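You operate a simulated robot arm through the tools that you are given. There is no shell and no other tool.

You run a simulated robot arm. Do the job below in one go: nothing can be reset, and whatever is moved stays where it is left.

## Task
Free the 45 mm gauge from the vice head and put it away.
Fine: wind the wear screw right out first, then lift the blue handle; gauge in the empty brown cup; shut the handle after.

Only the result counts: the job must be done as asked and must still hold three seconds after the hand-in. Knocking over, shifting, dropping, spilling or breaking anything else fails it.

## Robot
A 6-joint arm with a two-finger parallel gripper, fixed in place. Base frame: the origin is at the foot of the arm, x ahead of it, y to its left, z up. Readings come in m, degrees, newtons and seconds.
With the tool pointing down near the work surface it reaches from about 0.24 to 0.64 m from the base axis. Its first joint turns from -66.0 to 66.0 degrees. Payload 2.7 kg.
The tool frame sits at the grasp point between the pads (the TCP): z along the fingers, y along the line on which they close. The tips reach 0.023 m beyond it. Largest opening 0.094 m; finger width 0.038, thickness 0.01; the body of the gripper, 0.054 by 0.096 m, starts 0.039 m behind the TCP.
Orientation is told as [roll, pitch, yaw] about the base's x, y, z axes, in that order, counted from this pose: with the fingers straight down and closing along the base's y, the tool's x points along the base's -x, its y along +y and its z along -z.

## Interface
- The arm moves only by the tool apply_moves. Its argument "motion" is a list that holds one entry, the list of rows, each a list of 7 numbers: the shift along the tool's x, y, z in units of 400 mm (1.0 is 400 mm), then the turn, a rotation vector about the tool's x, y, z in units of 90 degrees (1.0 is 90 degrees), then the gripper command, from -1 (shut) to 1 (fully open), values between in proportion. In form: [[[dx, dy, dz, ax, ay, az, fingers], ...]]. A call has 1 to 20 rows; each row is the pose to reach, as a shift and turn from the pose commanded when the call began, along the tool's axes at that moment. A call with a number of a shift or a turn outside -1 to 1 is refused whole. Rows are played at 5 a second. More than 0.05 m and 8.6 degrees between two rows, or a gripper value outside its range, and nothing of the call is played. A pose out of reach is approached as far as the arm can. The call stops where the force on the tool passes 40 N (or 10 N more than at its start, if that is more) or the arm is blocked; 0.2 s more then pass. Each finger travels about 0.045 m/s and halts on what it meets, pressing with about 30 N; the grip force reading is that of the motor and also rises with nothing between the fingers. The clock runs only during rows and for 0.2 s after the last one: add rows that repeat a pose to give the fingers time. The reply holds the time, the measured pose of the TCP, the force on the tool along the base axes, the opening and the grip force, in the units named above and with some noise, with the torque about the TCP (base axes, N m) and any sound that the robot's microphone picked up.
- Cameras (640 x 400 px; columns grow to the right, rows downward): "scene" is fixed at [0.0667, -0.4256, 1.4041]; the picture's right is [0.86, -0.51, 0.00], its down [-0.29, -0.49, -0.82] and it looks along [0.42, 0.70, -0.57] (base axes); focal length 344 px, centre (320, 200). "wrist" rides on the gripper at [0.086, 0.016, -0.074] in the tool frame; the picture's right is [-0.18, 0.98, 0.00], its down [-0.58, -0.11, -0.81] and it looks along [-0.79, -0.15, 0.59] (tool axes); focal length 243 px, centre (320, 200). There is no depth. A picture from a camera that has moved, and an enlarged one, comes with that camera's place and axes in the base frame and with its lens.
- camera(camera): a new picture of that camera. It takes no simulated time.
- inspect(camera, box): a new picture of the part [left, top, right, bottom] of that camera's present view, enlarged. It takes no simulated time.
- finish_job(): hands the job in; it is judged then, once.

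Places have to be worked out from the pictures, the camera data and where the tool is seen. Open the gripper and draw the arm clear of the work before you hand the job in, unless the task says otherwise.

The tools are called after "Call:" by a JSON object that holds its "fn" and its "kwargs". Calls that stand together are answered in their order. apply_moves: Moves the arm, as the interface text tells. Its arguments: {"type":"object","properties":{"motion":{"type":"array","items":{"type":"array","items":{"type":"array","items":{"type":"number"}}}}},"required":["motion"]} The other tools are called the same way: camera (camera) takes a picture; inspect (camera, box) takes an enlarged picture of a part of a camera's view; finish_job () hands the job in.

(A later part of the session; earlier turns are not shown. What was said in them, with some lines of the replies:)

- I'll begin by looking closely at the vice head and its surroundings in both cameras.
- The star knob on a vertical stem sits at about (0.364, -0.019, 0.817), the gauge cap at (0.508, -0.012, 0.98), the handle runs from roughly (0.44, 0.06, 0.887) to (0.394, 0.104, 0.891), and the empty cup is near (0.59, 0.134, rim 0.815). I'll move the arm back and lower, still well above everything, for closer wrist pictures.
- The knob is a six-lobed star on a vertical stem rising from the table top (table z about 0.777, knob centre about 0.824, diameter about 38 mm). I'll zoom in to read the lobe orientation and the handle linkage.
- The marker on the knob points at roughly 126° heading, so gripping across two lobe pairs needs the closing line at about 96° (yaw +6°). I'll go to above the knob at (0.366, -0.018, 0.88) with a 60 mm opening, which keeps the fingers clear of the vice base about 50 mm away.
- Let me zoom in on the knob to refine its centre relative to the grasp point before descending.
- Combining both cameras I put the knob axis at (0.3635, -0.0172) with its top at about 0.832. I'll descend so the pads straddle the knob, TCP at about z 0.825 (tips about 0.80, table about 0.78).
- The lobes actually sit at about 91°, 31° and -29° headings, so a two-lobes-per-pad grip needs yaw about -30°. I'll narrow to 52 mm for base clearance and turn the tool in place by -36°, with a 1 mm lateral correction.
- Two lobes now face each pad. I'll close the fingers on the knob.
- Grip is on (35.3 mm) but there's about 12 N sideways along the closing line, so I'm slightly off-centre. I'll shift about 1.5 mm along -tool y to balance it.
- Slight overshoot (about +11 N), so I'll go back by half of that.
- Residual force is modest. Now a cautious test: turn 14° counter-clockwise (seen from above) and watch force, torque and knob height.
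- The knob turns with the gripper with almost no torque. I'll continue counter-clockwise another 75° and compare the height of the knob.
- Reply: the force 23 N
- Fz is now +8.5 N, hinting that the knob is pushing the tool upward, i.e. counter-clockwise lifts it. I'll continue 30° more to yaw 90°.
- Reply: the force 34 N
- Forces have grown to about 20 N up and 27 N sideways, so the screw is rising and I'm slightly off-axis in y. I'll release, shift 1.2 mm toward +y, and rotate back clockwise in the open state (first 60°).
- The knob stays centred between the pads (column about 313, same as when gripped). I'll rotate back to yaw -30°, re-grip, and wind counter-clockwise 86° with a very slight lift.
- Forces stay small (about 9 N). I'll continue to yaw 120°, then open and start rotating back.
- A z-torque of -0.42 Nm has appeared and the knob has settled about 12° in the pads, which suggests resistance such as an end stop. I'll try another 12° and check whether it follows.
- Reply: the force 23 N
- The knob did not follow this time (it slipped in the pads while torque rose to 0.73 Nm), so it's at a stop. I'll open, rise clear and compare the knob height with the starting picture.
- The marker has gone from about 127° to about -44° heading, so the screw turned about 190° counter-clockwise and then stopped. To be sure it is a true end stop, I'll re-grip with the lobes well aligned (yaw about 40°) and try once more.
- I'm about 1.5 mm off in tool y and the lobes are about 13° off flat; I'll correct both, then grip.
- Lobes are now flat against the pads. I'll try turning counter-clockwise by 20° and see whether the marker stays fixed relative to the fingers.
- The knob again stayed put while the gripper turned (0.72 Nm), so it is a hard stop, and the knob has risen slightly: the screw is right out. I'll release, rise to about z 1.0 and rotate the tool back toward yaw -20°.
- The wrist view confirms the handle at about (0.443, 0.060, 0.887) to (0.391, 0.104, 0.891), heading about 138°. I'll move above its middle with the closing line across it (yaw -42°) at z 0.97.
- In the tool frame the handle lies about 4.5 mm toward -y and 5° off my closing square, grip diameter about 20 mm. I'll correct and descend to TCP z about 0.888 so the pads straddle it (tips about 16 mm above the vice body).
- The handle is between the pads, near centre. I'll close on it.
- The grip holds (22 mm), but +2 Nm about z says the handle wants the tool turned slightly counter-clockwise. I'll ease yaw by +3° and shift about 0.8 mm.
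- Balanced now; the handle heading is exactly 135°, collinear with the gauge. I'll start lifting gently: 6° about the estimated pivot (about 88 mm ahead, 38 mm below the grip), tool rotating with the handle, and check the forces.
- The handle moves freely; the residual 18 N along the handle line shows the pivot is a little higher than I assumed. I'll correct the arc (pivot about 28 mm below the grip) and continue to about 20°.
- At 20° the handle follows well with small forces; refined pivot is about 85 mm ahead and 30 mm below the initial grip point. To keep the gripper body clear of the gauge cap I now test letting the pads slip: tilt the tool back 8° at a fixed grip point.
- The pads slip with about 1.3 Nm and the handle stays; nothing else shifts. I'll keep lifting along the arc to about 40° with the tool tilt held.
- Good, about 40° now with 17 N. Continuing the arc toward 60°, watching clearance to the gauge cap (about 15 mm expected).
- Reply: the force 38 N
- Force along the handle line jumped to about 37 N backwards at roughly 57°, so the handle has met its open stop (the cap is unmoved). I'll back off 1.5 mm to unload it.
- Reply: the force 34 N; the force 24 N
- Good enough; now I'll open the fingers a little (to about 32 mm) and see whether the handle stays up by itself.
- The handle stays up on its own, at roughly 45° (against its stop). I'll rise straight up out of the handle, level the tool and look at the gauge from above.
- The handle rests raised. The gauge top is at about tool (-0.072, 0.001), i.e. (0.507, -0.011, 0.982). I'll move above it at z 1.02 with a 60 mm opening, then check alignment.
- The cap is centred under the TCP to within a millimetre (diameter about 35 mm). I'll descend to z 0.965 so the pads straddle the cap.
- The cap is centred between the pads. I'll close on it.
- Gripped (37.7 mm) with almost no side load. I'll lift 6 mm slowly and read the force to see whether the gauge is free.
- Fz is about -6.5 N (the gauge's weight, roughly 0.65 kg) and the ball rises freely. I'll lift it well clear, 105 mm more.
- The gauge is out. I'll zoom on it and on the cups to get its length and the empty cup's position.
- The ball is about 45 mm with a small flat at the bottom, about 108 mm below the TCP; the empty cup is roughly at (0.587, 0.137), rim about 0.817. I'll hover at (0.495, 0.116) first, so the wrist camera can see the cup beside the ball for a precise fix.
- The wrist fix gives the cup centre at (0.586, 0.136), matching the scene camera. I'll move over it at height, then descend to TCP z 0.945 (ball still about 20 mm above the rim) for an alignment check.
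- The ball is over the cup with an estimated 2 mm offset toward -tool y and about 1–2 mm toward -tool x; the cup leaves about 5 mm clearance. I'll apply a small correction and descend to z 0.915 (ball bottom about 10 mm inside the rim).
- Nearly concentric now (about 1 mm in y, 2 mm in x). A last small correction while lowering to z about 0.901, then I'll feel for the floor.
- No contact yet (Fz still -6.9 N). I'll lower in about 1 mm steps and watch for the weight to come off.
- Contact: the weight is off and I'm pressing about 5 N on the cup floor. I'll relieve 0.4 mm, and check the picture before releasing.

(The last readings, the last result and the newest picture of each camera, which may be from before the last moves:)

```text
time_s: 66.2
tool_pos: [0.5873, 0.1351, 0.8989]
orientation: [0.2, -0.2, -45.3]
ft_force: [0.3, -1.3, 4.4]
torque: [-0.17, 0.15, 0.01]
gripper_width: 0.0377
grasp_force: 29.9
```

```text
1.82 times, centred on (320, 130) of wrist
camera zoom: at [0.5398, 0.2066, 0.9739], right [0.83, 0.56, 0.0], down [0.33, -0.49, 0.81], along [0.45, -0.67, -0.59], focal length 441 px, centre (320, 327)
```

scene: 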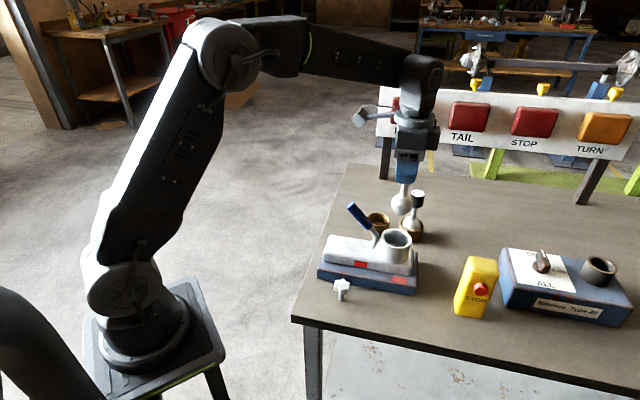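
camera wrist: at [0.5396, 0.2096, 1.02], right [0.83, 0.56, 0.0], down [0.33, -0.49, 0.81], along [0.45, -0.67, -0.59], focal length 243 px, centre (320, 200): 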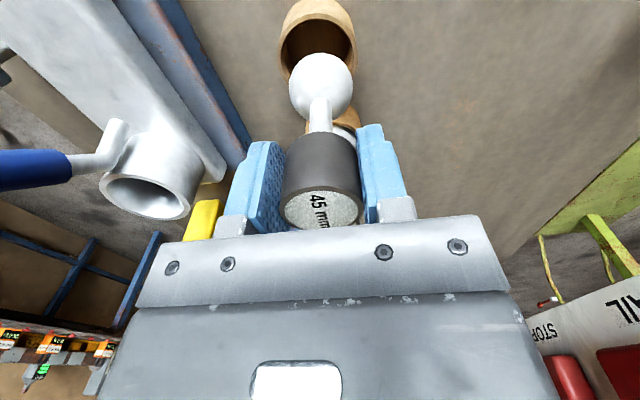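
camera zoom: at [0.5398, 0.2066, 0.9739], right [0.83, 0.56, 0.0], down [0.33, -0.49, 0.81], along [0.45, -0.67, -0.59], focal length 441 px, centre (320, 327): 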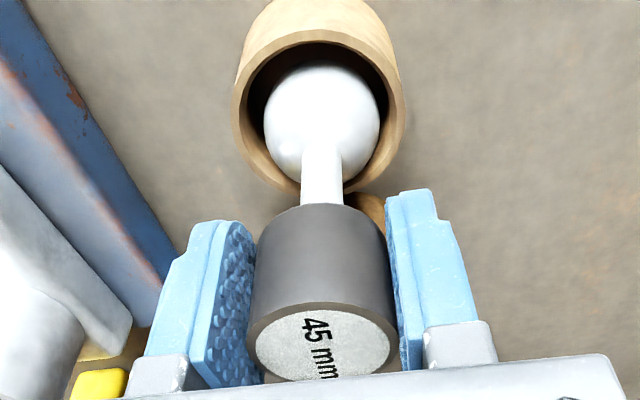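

The ball is seated in the cup with the stem upright. I'll open the fingers gradually to 60 mm.

Call:
{"fn": "apply_moves", "kwargs": {"motion": [[[0, 0, 0, 0, 0, 0, -0.15], [0, 0, 0, 0, 0, 0, -0.08], [0, 0, 0, 0, 0, 0, 0.05], [0, 0, 0, 0, 0, 0, 0.2], [0, 0, 0, 0, 0, 0, 0.277], [0, 0, 0, 0, 0, 0, 0.277]]]}}

Call:
{"fn": "inspect", "kwargs": {"camera": "scene", "box": [360, 180, 430, 250]}}

Call:
{"fn": "inspect", "kwargs": {"camera": "wrist", "box": [220, 20, 420, 240]}}

```text
time_s: 67.6
tool_pos: [0.5876, 0.1355, 0.8986]
orientation: [0.0, -0.1, -45.3]
ft_force: [0.1, 0.1, 0.0]
torque: [0.0, 0.03, 0.0]
gripper_width: 0.0601
grasp_force: 0.0
```

```text
5.71 times, centred on (395, 215) of scene
camera zoom: at [0.0667, -0.4256, 1.4041], right [0.86, -0.51, 0.0], down [-0.29, -0.49, -0.82], along [0.42, 0.7, -0.57], focal length 1963 px, centre (-109, 114)
```

zoom: 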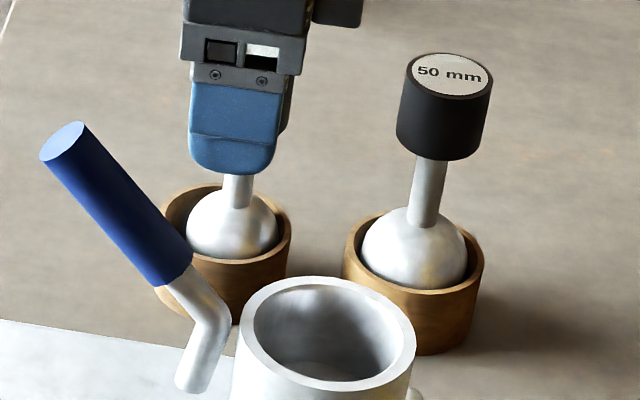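

```text
1.82 times, centred on (320, 130) of wrist
camera zoom: at [0.5396, 0.2068, 0.9734], right [0.83, 0.56, 0.0], down [0.33, -0.49, 0.81], along [0.45, -0.67, -0.59], focal length 441 px, centre (320, 327)
```

zoom: 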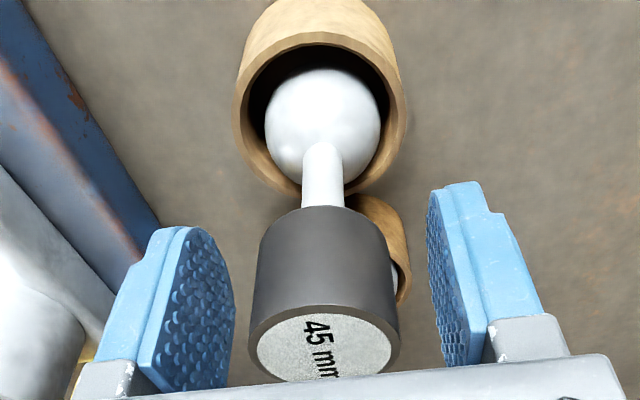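

The gauge stands upright by itself. I'll rise straight up clear of the cap.

Call:
{"fn": "apply_moves", "kwargs": {"motion": [[[0, 0, -0.025, 0, 0, 0, 0.277], [0, 0, -0.06, 0, 0, 0, 0.277], [0, 0, -0.1, 0, 0, 0, 0.277], [0, 0, -0.15, 0, 0, 0, 0.277], [0, 0, -0.21, 0, 0, 0, 0.277], [0, 0, -0.28, 0, 0, 0, 0.277], [0, 0, -0.35, 0, 0, 0, 0.277], [0, 0, -0.4, 0, 0, 0, 0.277], [0, 0, -0.4, 0, 0, 0, 0.277]]]}}

Call:
{"fn": "inspect", "kwargs": {"camera": "scene", "box": [310, 160, 450, 310]}}

Call:
{"fn": "camera", "kwargs": {"camera": "wrist"}}

```text
time_s: 69.6
tool_pos: [0.584, 0.1331, 1.06]
orientation: [0.1, -0.2, -45.2]
ft_force: [-0.5, -0.9, 0.0]
torque: [-0.01, 0.0, -0.03]
gripper_width: 0.0601
grasp_force: 0.1
```

```text
2.67 times, centred on (380, 235) of scene
camera zoom: at [0.0667, -0.4256, 1.4041], right [0.86, -0.51, 0.0], down [-0.29, -0.49, -0.82], along [0.42, 0.7, -0.57], focal length 916 px, centre (160, 107)
```

zoom: 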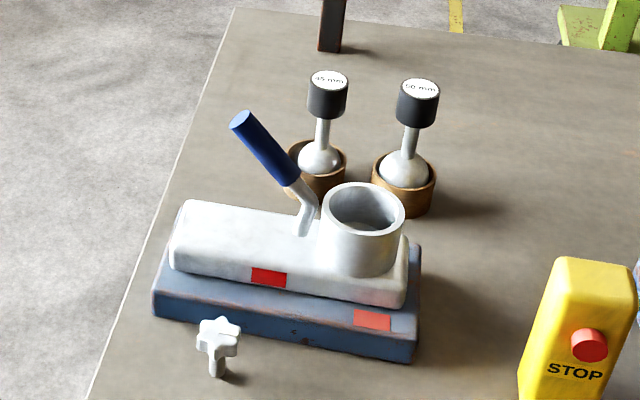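

```text
taken
camera wrist: at [0.537, 0.206, 1.1345], right [0.83, 0.56, 0.0], down [0.33, -0.49, 0.81], along [0.45, -0.67, -0.59], focal length 243 px, centre (320, 200)
```

wrist: 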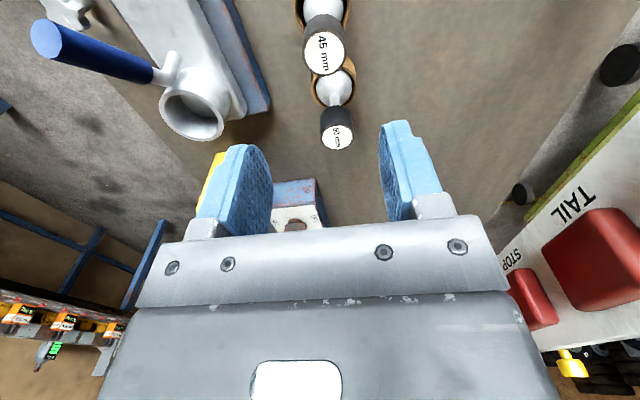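

Both gauges stand upright in their cups and the handle is still raised. Next I'll close the fingers and go above the handle's upper end at (0.4325, 0.062), staying at z 1.06.

Call:
{"fn": "apply_moves", "kwargs": {"motion": [[[0.0238, -0.0667, 0, 0, 0, 0, 0], [0.0477, -0.1333, 0, 0, 0, 0, -0.5], [0.0715, -0.2, 0, 0, 0, 0, -1], [0.0953, -0.2667, 0, 0, 0, 0, -1], [0.119, -0.3333, 0, 0, 0, 0, -1], [0.143, -0.4, 0, 0, 0, 0, -1], [0.143, -0.4, 0, 0, 0, 0, -1]]]}}

Call:
{"fn": "camera", "kwargs": {"camera": "wrist"}}

Call:
{"fn": "inspect", "kwargs": {"camera": "scene", "box": [310, 160, 450, 310]}}

```text
time_s: 71.2
tool_pos: [0.4319, 0.0608, 1.0588]
orientation: [0.0, -0.2, -45.3]
ft_force: [-0.3, -0.3, 0.1]
torque: [0.0, -0.03, 0.02]
gripper_width: 0.0
grasp_force: 30.1
```

```text
taken
camera wrist: at [0.3844, 0.1325, 1.1343], right [0.83, 0.56, 0.0], down [0.33, -0.49, 0.81], along [0.45, -0.67, -0.59], focal length 243 px, centre (320, 200)
```

wrist: 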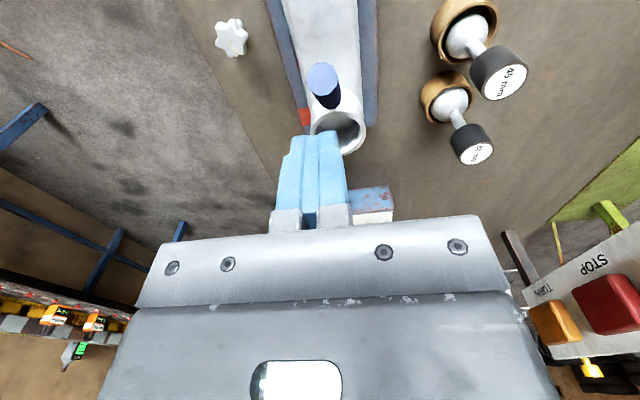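

```text
2.67 times, centred on (380, 235) of scene
camera zoom: at [0.0667, -0.4256, 1.4041], right [0.86, -0.51, 0.0], down [-0.29, -0.49, -0.82], along [0.42, 0.7, -0.57], focal length 916 px, centre (160, 107)
```

zoom: 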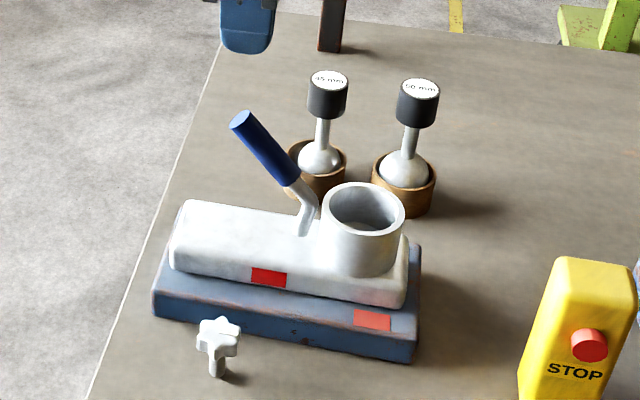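

The handle end is directly below the closed fingertips (within 3 mm). I'll descend to just above it, then push it down in stages.

Call:
{"fn": "apply_moves", "kwargs": {"motion": [[[0.0, 0.004, 0.045, 0, 0, 0, -1], [0.0, 0.006, 0.09, 0, 0, 0, -1], [0.0, 0.006, 0.13, 0, 0, 0, -1], [0.0, 0.006, 0.145, 0, 0, 0, -1], [0.002, 0.006, 0.155, 0, 0, 0, -1], [0.004, 0.006, 0.165, 0, 0, 0, -1], [0.006, 0.006, 0.175, 0, 0, 0, -1], [0.008, 0.006, 0.185, 0, 0, 0, -1]]]}}

Call:
{"fn": "inspect", "kwargs": {"camera": "scene", "box": [310, 180, 450, 310]}}

```text
time_s: 72.5
tool_pos: [0.4352, 0.0663, 0.9988]
orientation: [0.3, 0.0, -45.2]
ft_force: [-0.9, 0.7, 1.1]
torque: [0.02, 0.07, 0.02]
gripper_width: 0.0001
grasp_force: 29.9
stopped in row 6: the force on the tool passed its limit at 45 N (the readings are from after the stop); the commanded pose is now the measured one
```

```text
3.08 times, centred on (380, 245) of scene
camera zoom: at [0.0667, -0.4256, 1.4041], right [0.86, -0.51, 0.0], down [-0.29, -0.49, -0.82], along [0.42, 0.7, -0.57], focal length 1057 px, centre (135, 62)
```

zoom: 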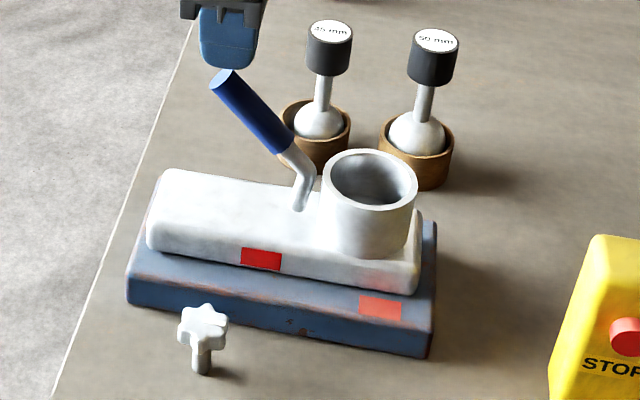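

Pushing straight down on the steep handle end jams (45 N), because the end must first travel mainly backward. I'll go up and to the front side of the handle so the fingertips can push it back and down along its arc.

Call:
{"fn": "apply_moves", "kwargs": {"motion": [[[0, 0, -0.04, 0, 0, 0, -1], [0, 0, -0.08, 0, 0, 0, -1], [-0.045, -0.003, -0.08, 0, 0, 0, -1], [-0.09, -0.006, -0.08, 0, 0, 0, -1], [-0.135, -0.0075, -0.08, 0, 0, 0, -1], [-0.135, -0.0075, -0.08, 0, 0, 0, -1]]]}}

Call:
{"fn": "camera", "kwargs": {"camera": "wrist"}}

Call:
{"fn": "inspect", "kwargs": {"camera": "scene", "box": [310, 180, 450, 310]}}

```text
time_s: 73.9
tool_pos: [0.4699, 0.0257, 1.0289]
orientation: [0.4, -0.2, -45.2]
ft_force: [0.0, 0.2, 0.3]
torque: [-0.01, 0.03, 0.03]
gripper_width: 0.0
grasp_force: 29.3
```

```text
taken
camera wrist: at [0.423, 0.0981, 1.1049], right [0.83, 0.56, 0.01], down [0.33, -0.49, 0.81], along [0.46, -0.67, -0.59], focal length 243 px, centre (320, 200)
```

wrist: 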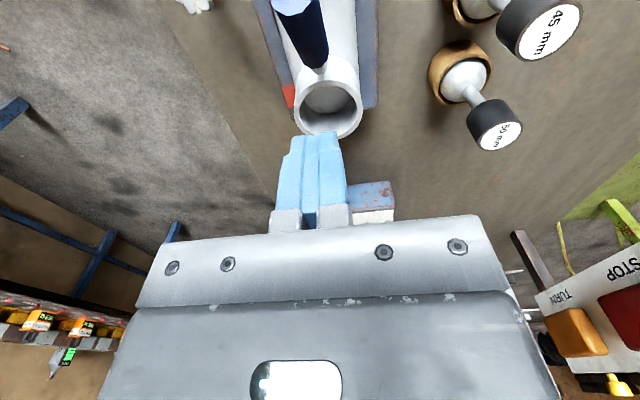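

```text
3.08 times, centred on (380, 245) of scene
camera zoom: at [0.0667, -0.4256, 1.4041], right [0.86, -0.51, 0.0], down [-0.29, -0.49, -0.82], along [0.42, 0.7, -0.57], focal length 1057 px, centre (135, 62)
```

zoom: 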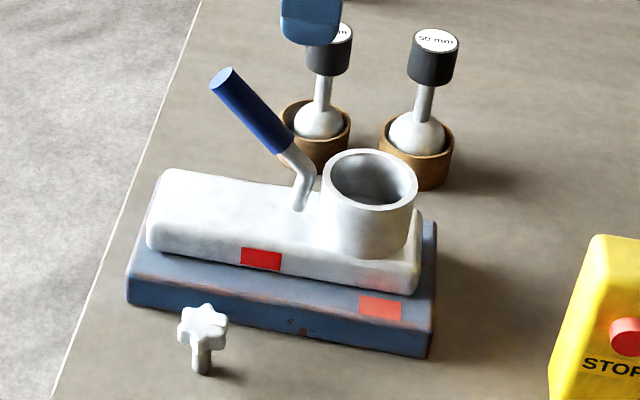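

I'm in front of the handle at a safe height. I'll descend beside it and start pushing back along the arc.

Call:
{"fn": "apply_moves", "kwargs": {"motion": [[[0, 0, 0.04, 0, 0, 0, -1], [0, 0, 0.08, 0, 0, 0, -1], [0, 0, 0.12, 0, 0, 0, -1], [0.009, 0, 0.12, 0, 0, 0, -1], [0.0175, 0, 0.12, 0, 0, 0, -1], [0.0265, 0, 0.123, 0, 0, 0, -1], [0.0355, 0, 0.1263, 0, 0, 0, -1], [0.044, 0, 0.13, 0, 0, 0, -1], [0.0528, 0, 0.1335, 0, 0, 0, -1], [0.0528, 0, 0.1335, 0, 0, 0, -1]]]}}

Call:
{"fn": "inspect", "kwargs": {"camera": "scene", "box": [310, 180, 450, 310]}}

```text
time_s: 76.1
tool_pos: [0.4559, 0.042, 0.9777]
orientation: [0.3, -0.2, -45.2]
ft_force: [-0.7, 1.0, -0.1]
torque: [0.01, -0.01, -0.01]
gripper_width: 0.0
grasp_force: 29.2
```

```text
3.08 times, centred on (380, 245) of scene
camera zoom: at [0.0667, -0.4256, 1.4041], right [0.86, -0.51, 0.0], down [-0.29, -0.49, -0.82], along [0.42, 0.7, -0.57], focal length 1057 px, centre (135, 62)
```

zoom: 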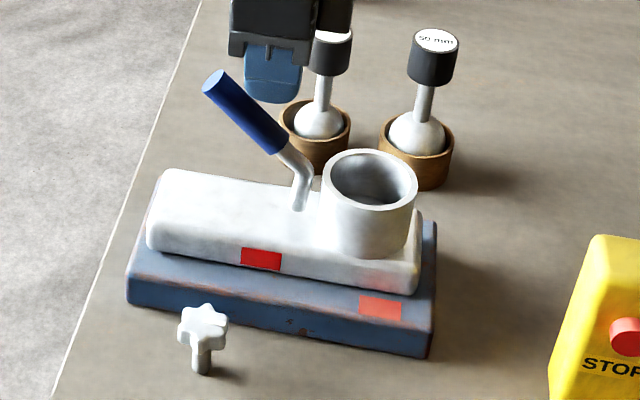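

The handle is moving back with barely 1 N. I'll continue along the arc.

Call:
{"fn": "apply_moves", "kwargs": {"motion": [[[0.0084, 0, 0.0044, 0, 0, 0, -1], [0.0168, 0, 0.0088, 0, 0, 0, -1], [0.0248, 0, 0.0136, 0, 0, 0, -1], [0.0328, 0, 0.0185, 0, 0, 0, -1], [0.0405, 0, 0.024, 0, 0, 0, -1], [0.0483, 0, 0.0295, 0, 0, 0, -1], [0.0555, 0, 0.0354, 0, 0, 0, -1], [0.0628, 0, 0.0413, 0, 0, 0, -1], [0.0697, 0, 0.0478, 0, 0, 0, -1], [0.0765, 0, 0.0543, 0, 0, 0, -1], [0.0829, 0, 0.0611, 0, 0, 0, -1], [0.0893, 0, 0.068, 0, 0, 0, -1]]]}}

Call:
{"fn": "inspect", "kwargs": {"camera": "scene", "box": [310, 180, 450, 310]}}

```text
time_s: 78.7
tool_pos: [0.4311, 0.0672, 0.9487]
orientation: [0.3, -0.1, -45.2]
ft_force: [0.2, 0.5, 1.0]
torque: [0.0, -0.01, 0.01]
gripper_width: 0.0001
grasp_force: 29.7
```

```text
3.08 times, centred on (380, 245) of scene
camera zoom: at [0.0667, -0.4256, 1.4041], right [0.86, -0.51, 0.0], down [-0.29, -0.49, -0.82], along [0.42, 0.7, -0.57], focal length 1057 px, centre (135, 62)
```

zoom: 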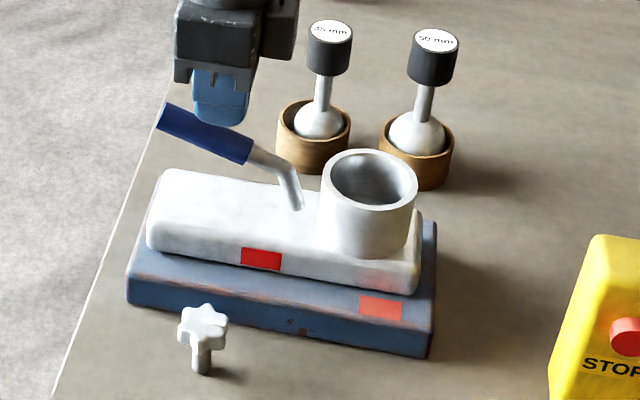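

Handle is about two thirds down with negligible force. Continuing to the nearly shut position.

Call:
{"fn": "apply_moves", "kwargs": {"motion": [[[0.0059, 0, 0.0074, 0, 0, 0, -1], [0.0118, 0, 0.0148, 0, 0, 0, -1], [0.0172, 0, 0.0225, 0, 0, 0, -1], [0.0225, 0, 0.0303, 0, 0, 0, -1], [0.0273, 0, 0.0384, 0, 0, 0, -1], [0.032, 0, 0.0465, 0, 0, 0, -1], [0.0383, 0, 0.0535, 0, 0, 0, -1], [0.0383, 0, 0.0585, 0, 0, 0, -1], [0.0383, 0, 0.0585, 0, 0, 0, -1]]]}}

Call:
{"fn": "inspect", "kwargs": {"camera": "scene", "box": [310, 180, 450, 310]}}

```text
time_s: 80.7
tool_pos: [0.4208, 0.0774, 0.9269]
orientation: [0.3, -0.1, -45.3]
ft_force: [0.3, -0.5, -0.2]
torque: [-0.01, 0.01, 0.04]
gripper_width: 0.0
grasp_force: 30.2
```

```text
3.08 times, centred on (380, 245) of scene
camera zoom: at [0.0667, -0.4256, 1.4041], right [0.86, -0.51, 0.0], down [-0.29, -0.49, -0.82], along [0.42, 0.7, -0.57], focal length 1057 px, centre (135, 62)
```

zoom: 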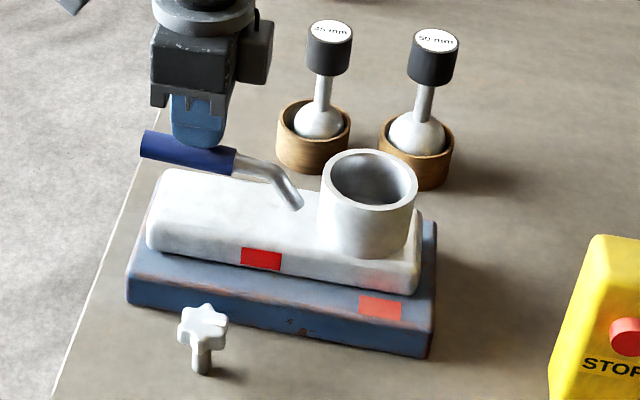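

The handle is back at its original picture position. I'll press down in 1 mm steps to confirm it is against its shut stop.

Call:
{"fn": "apply_moves", "kwargs": {"motion": [[[0, 0, 0.0025, 0, 0, 0, -1], [0, 0, 0.005, 0, 0, 0, -1], [0, 0, 0.0075, 0, 0, 0, -1], [0, 0, 0.0075, 0, 0, 0, -1]]]}}

```text
time_s: 81.7
tool_pos: [0.4204, 0.0771, 0.9262]
orientation: [0.5, -0.3, -45.2]
ft_force: [-2.4, -4.0, 28.2]
torque: [0.22, 0.53, 0.0]
gripper_width: 0.0001
grasp_force: 30.1
```

28 N with no further movement: the handle is shut against its stop. I'll rise straight up, open the gripper and draw the arm clear.

Call:
{"fn": "apply_moves", "kwargs": {"motion": [[[0, 0, -0.03, 0, 0, 0, -1], [0, 0, -0.1, 0, 0, 0, -1], [0, 0, -0.2, 0, 0, 0, -1], [0, 0, -0.3, 0, 0, 0, -0.5], [0, 0, -0.4, 0, 0, 0, 0], [0.05, 0, -0.48, 0, 0, 0, 0.5], [0.1, -0.04, -0.54, 0, 0, 0, 1], [0.14, -0.1, -0.56, 0, 0, 0, 1], [0.14, -0.1, -0.56, 0, 0, 0, 1]]]}}

Call:
{"fn": "camera", "kwargs": {"camera": "scene"}}

Call:
{"fn": "inspect", "kwargs": {"camera": "scene", "box": [300, 180, 460, 310]}}

Call:
{"fn": "camera", "kwargs": {"camera": "wrist"}}

```text
time_s: 83.7
tool_pos: [0.3521, 0.0883, 1.147]
orientation: [0.3, -0.1, -45.3]
ft_force: [0.4, -0.4, 0.6]
torque: [-0.02, 0.0, -0.03]
gripper_width: 0.0941
grasp_force: 0.1
```

```text
taken
```

scene: 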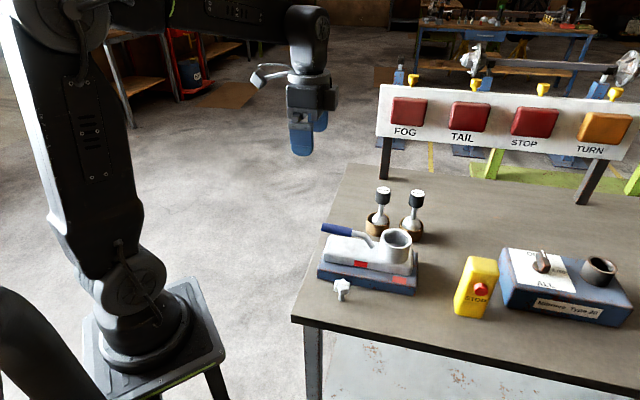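

```text
3.08 times, centred on (380, 245) of scene
camera zoom: at [0.0667, -0.4256, 1.4041], right [0.86, -0.51, 0.0], down [-0.29, -0.49, -0.82], along [0.42, 0.7, -0.57], focal length 1057 px, centre (135, 62)
```

zoom: 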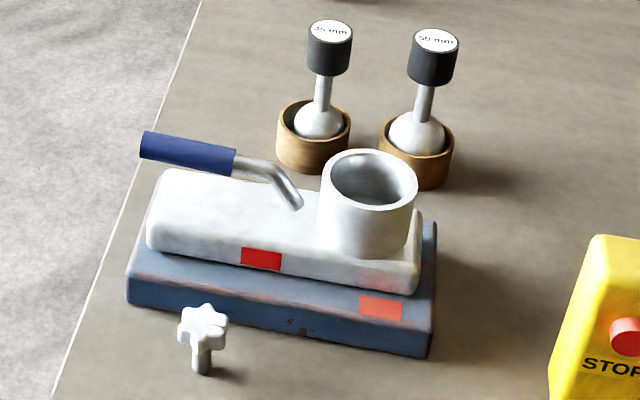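

```text
taken
camera wrist: at [0.3037, 0.1606, 1.2228], right [0.83, 0.56, 0.01], down [0.33, -0.49, 0.81], along [0.46, -0.67, -0.59], focal length 243 px, centre (320, 200)
```

wrist: 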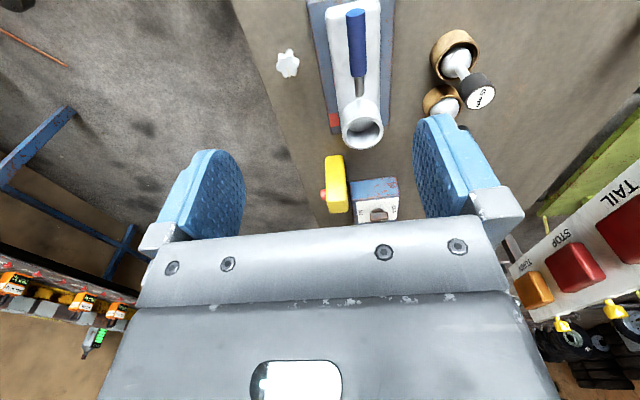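

Everything looks in place: handle shut, 45 mm gauge upright in its cup, 50 mm gauge and vice unmoved. A last close look at the knob marker and the cup before handing in.

Call:
{"fn": "inspect", "kwargs": {"camera": "scene", "box": [320, 265, 370, 305]}}

Call:
{"fn": "inspect", "kwargs": {"camera": "scene", "box": [350, 175, 440, 250]}}

```text
10.00 times, centred on (345, 285) of scene
camera zoom: at [0.0667, -0.4256, 1.4041], right [0.86, -0.51, 0.0], down [-0.29, -0.49, -0.82], along [0.42, 0.7, -0.57], focal length 3435 px, centre (70, -650)
```

zoom: 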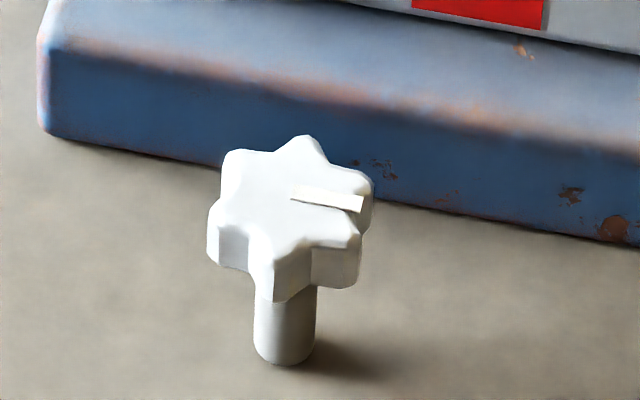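

```text
5.33 times, centred on (395, 212) of scene
camera zoom: at [0.0667, -0.4256, 1.4041], right [0.86, -0.51, 0.0], down [-0.29, -0.49, -0.82], along [0.42, 0.7, -0.57], focal length 1832 px, centre (-80, 133)
```

zoom: 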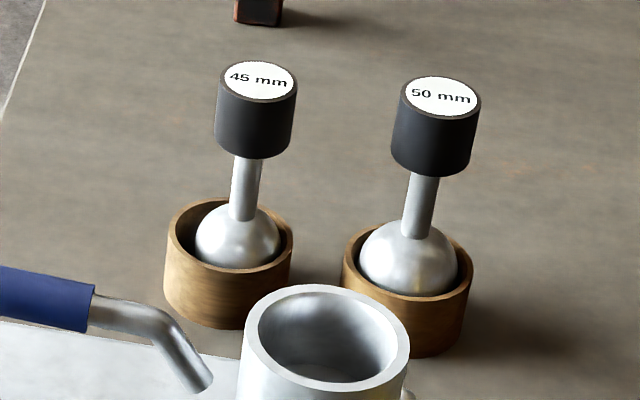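

The screw marker still points where it met its outer stop. The 45 mm gauge stands in the cup that was empty, the handle is shut, and the open gripper is clear, so I'm handing in the job.

Call:
{"fn": "finish_job", "kwargs": {}}

```text
The job is handed in.
```

I freed the 45 mm gauge from the vice head and put it in the brown cup that was empty. I've handed the job in, but no verdict has come back.

- **Wear screw:** I wound it counter-clockwise about 190° until it hit a hard stop, then tried again with a fresh grip and it would not go further. I took this as fully out because counter-clockwise is the usual direction for out. The knob seemed to rise only about half a millimetre, so the pictures don't prove it.
- **Handle:** I lifted the blue handle about 45° to its stop, and it stayed up by itself. After the gauge was in its cup I pushed the handle back down until it pressed firmly against its shut stop.
- **Gauge:** it came out freely and now stands upright in the cup.

My first push on the raised handle was straight down. It jammed, and the force limit stopped the arm at 45 N. I moved round to the front of the handle and pushed it shut from there with almost no force.

In the last pictures, the vice, the 50 mm gauge and everything else on the bench were where they started. The gripper is open and the arm is clear.
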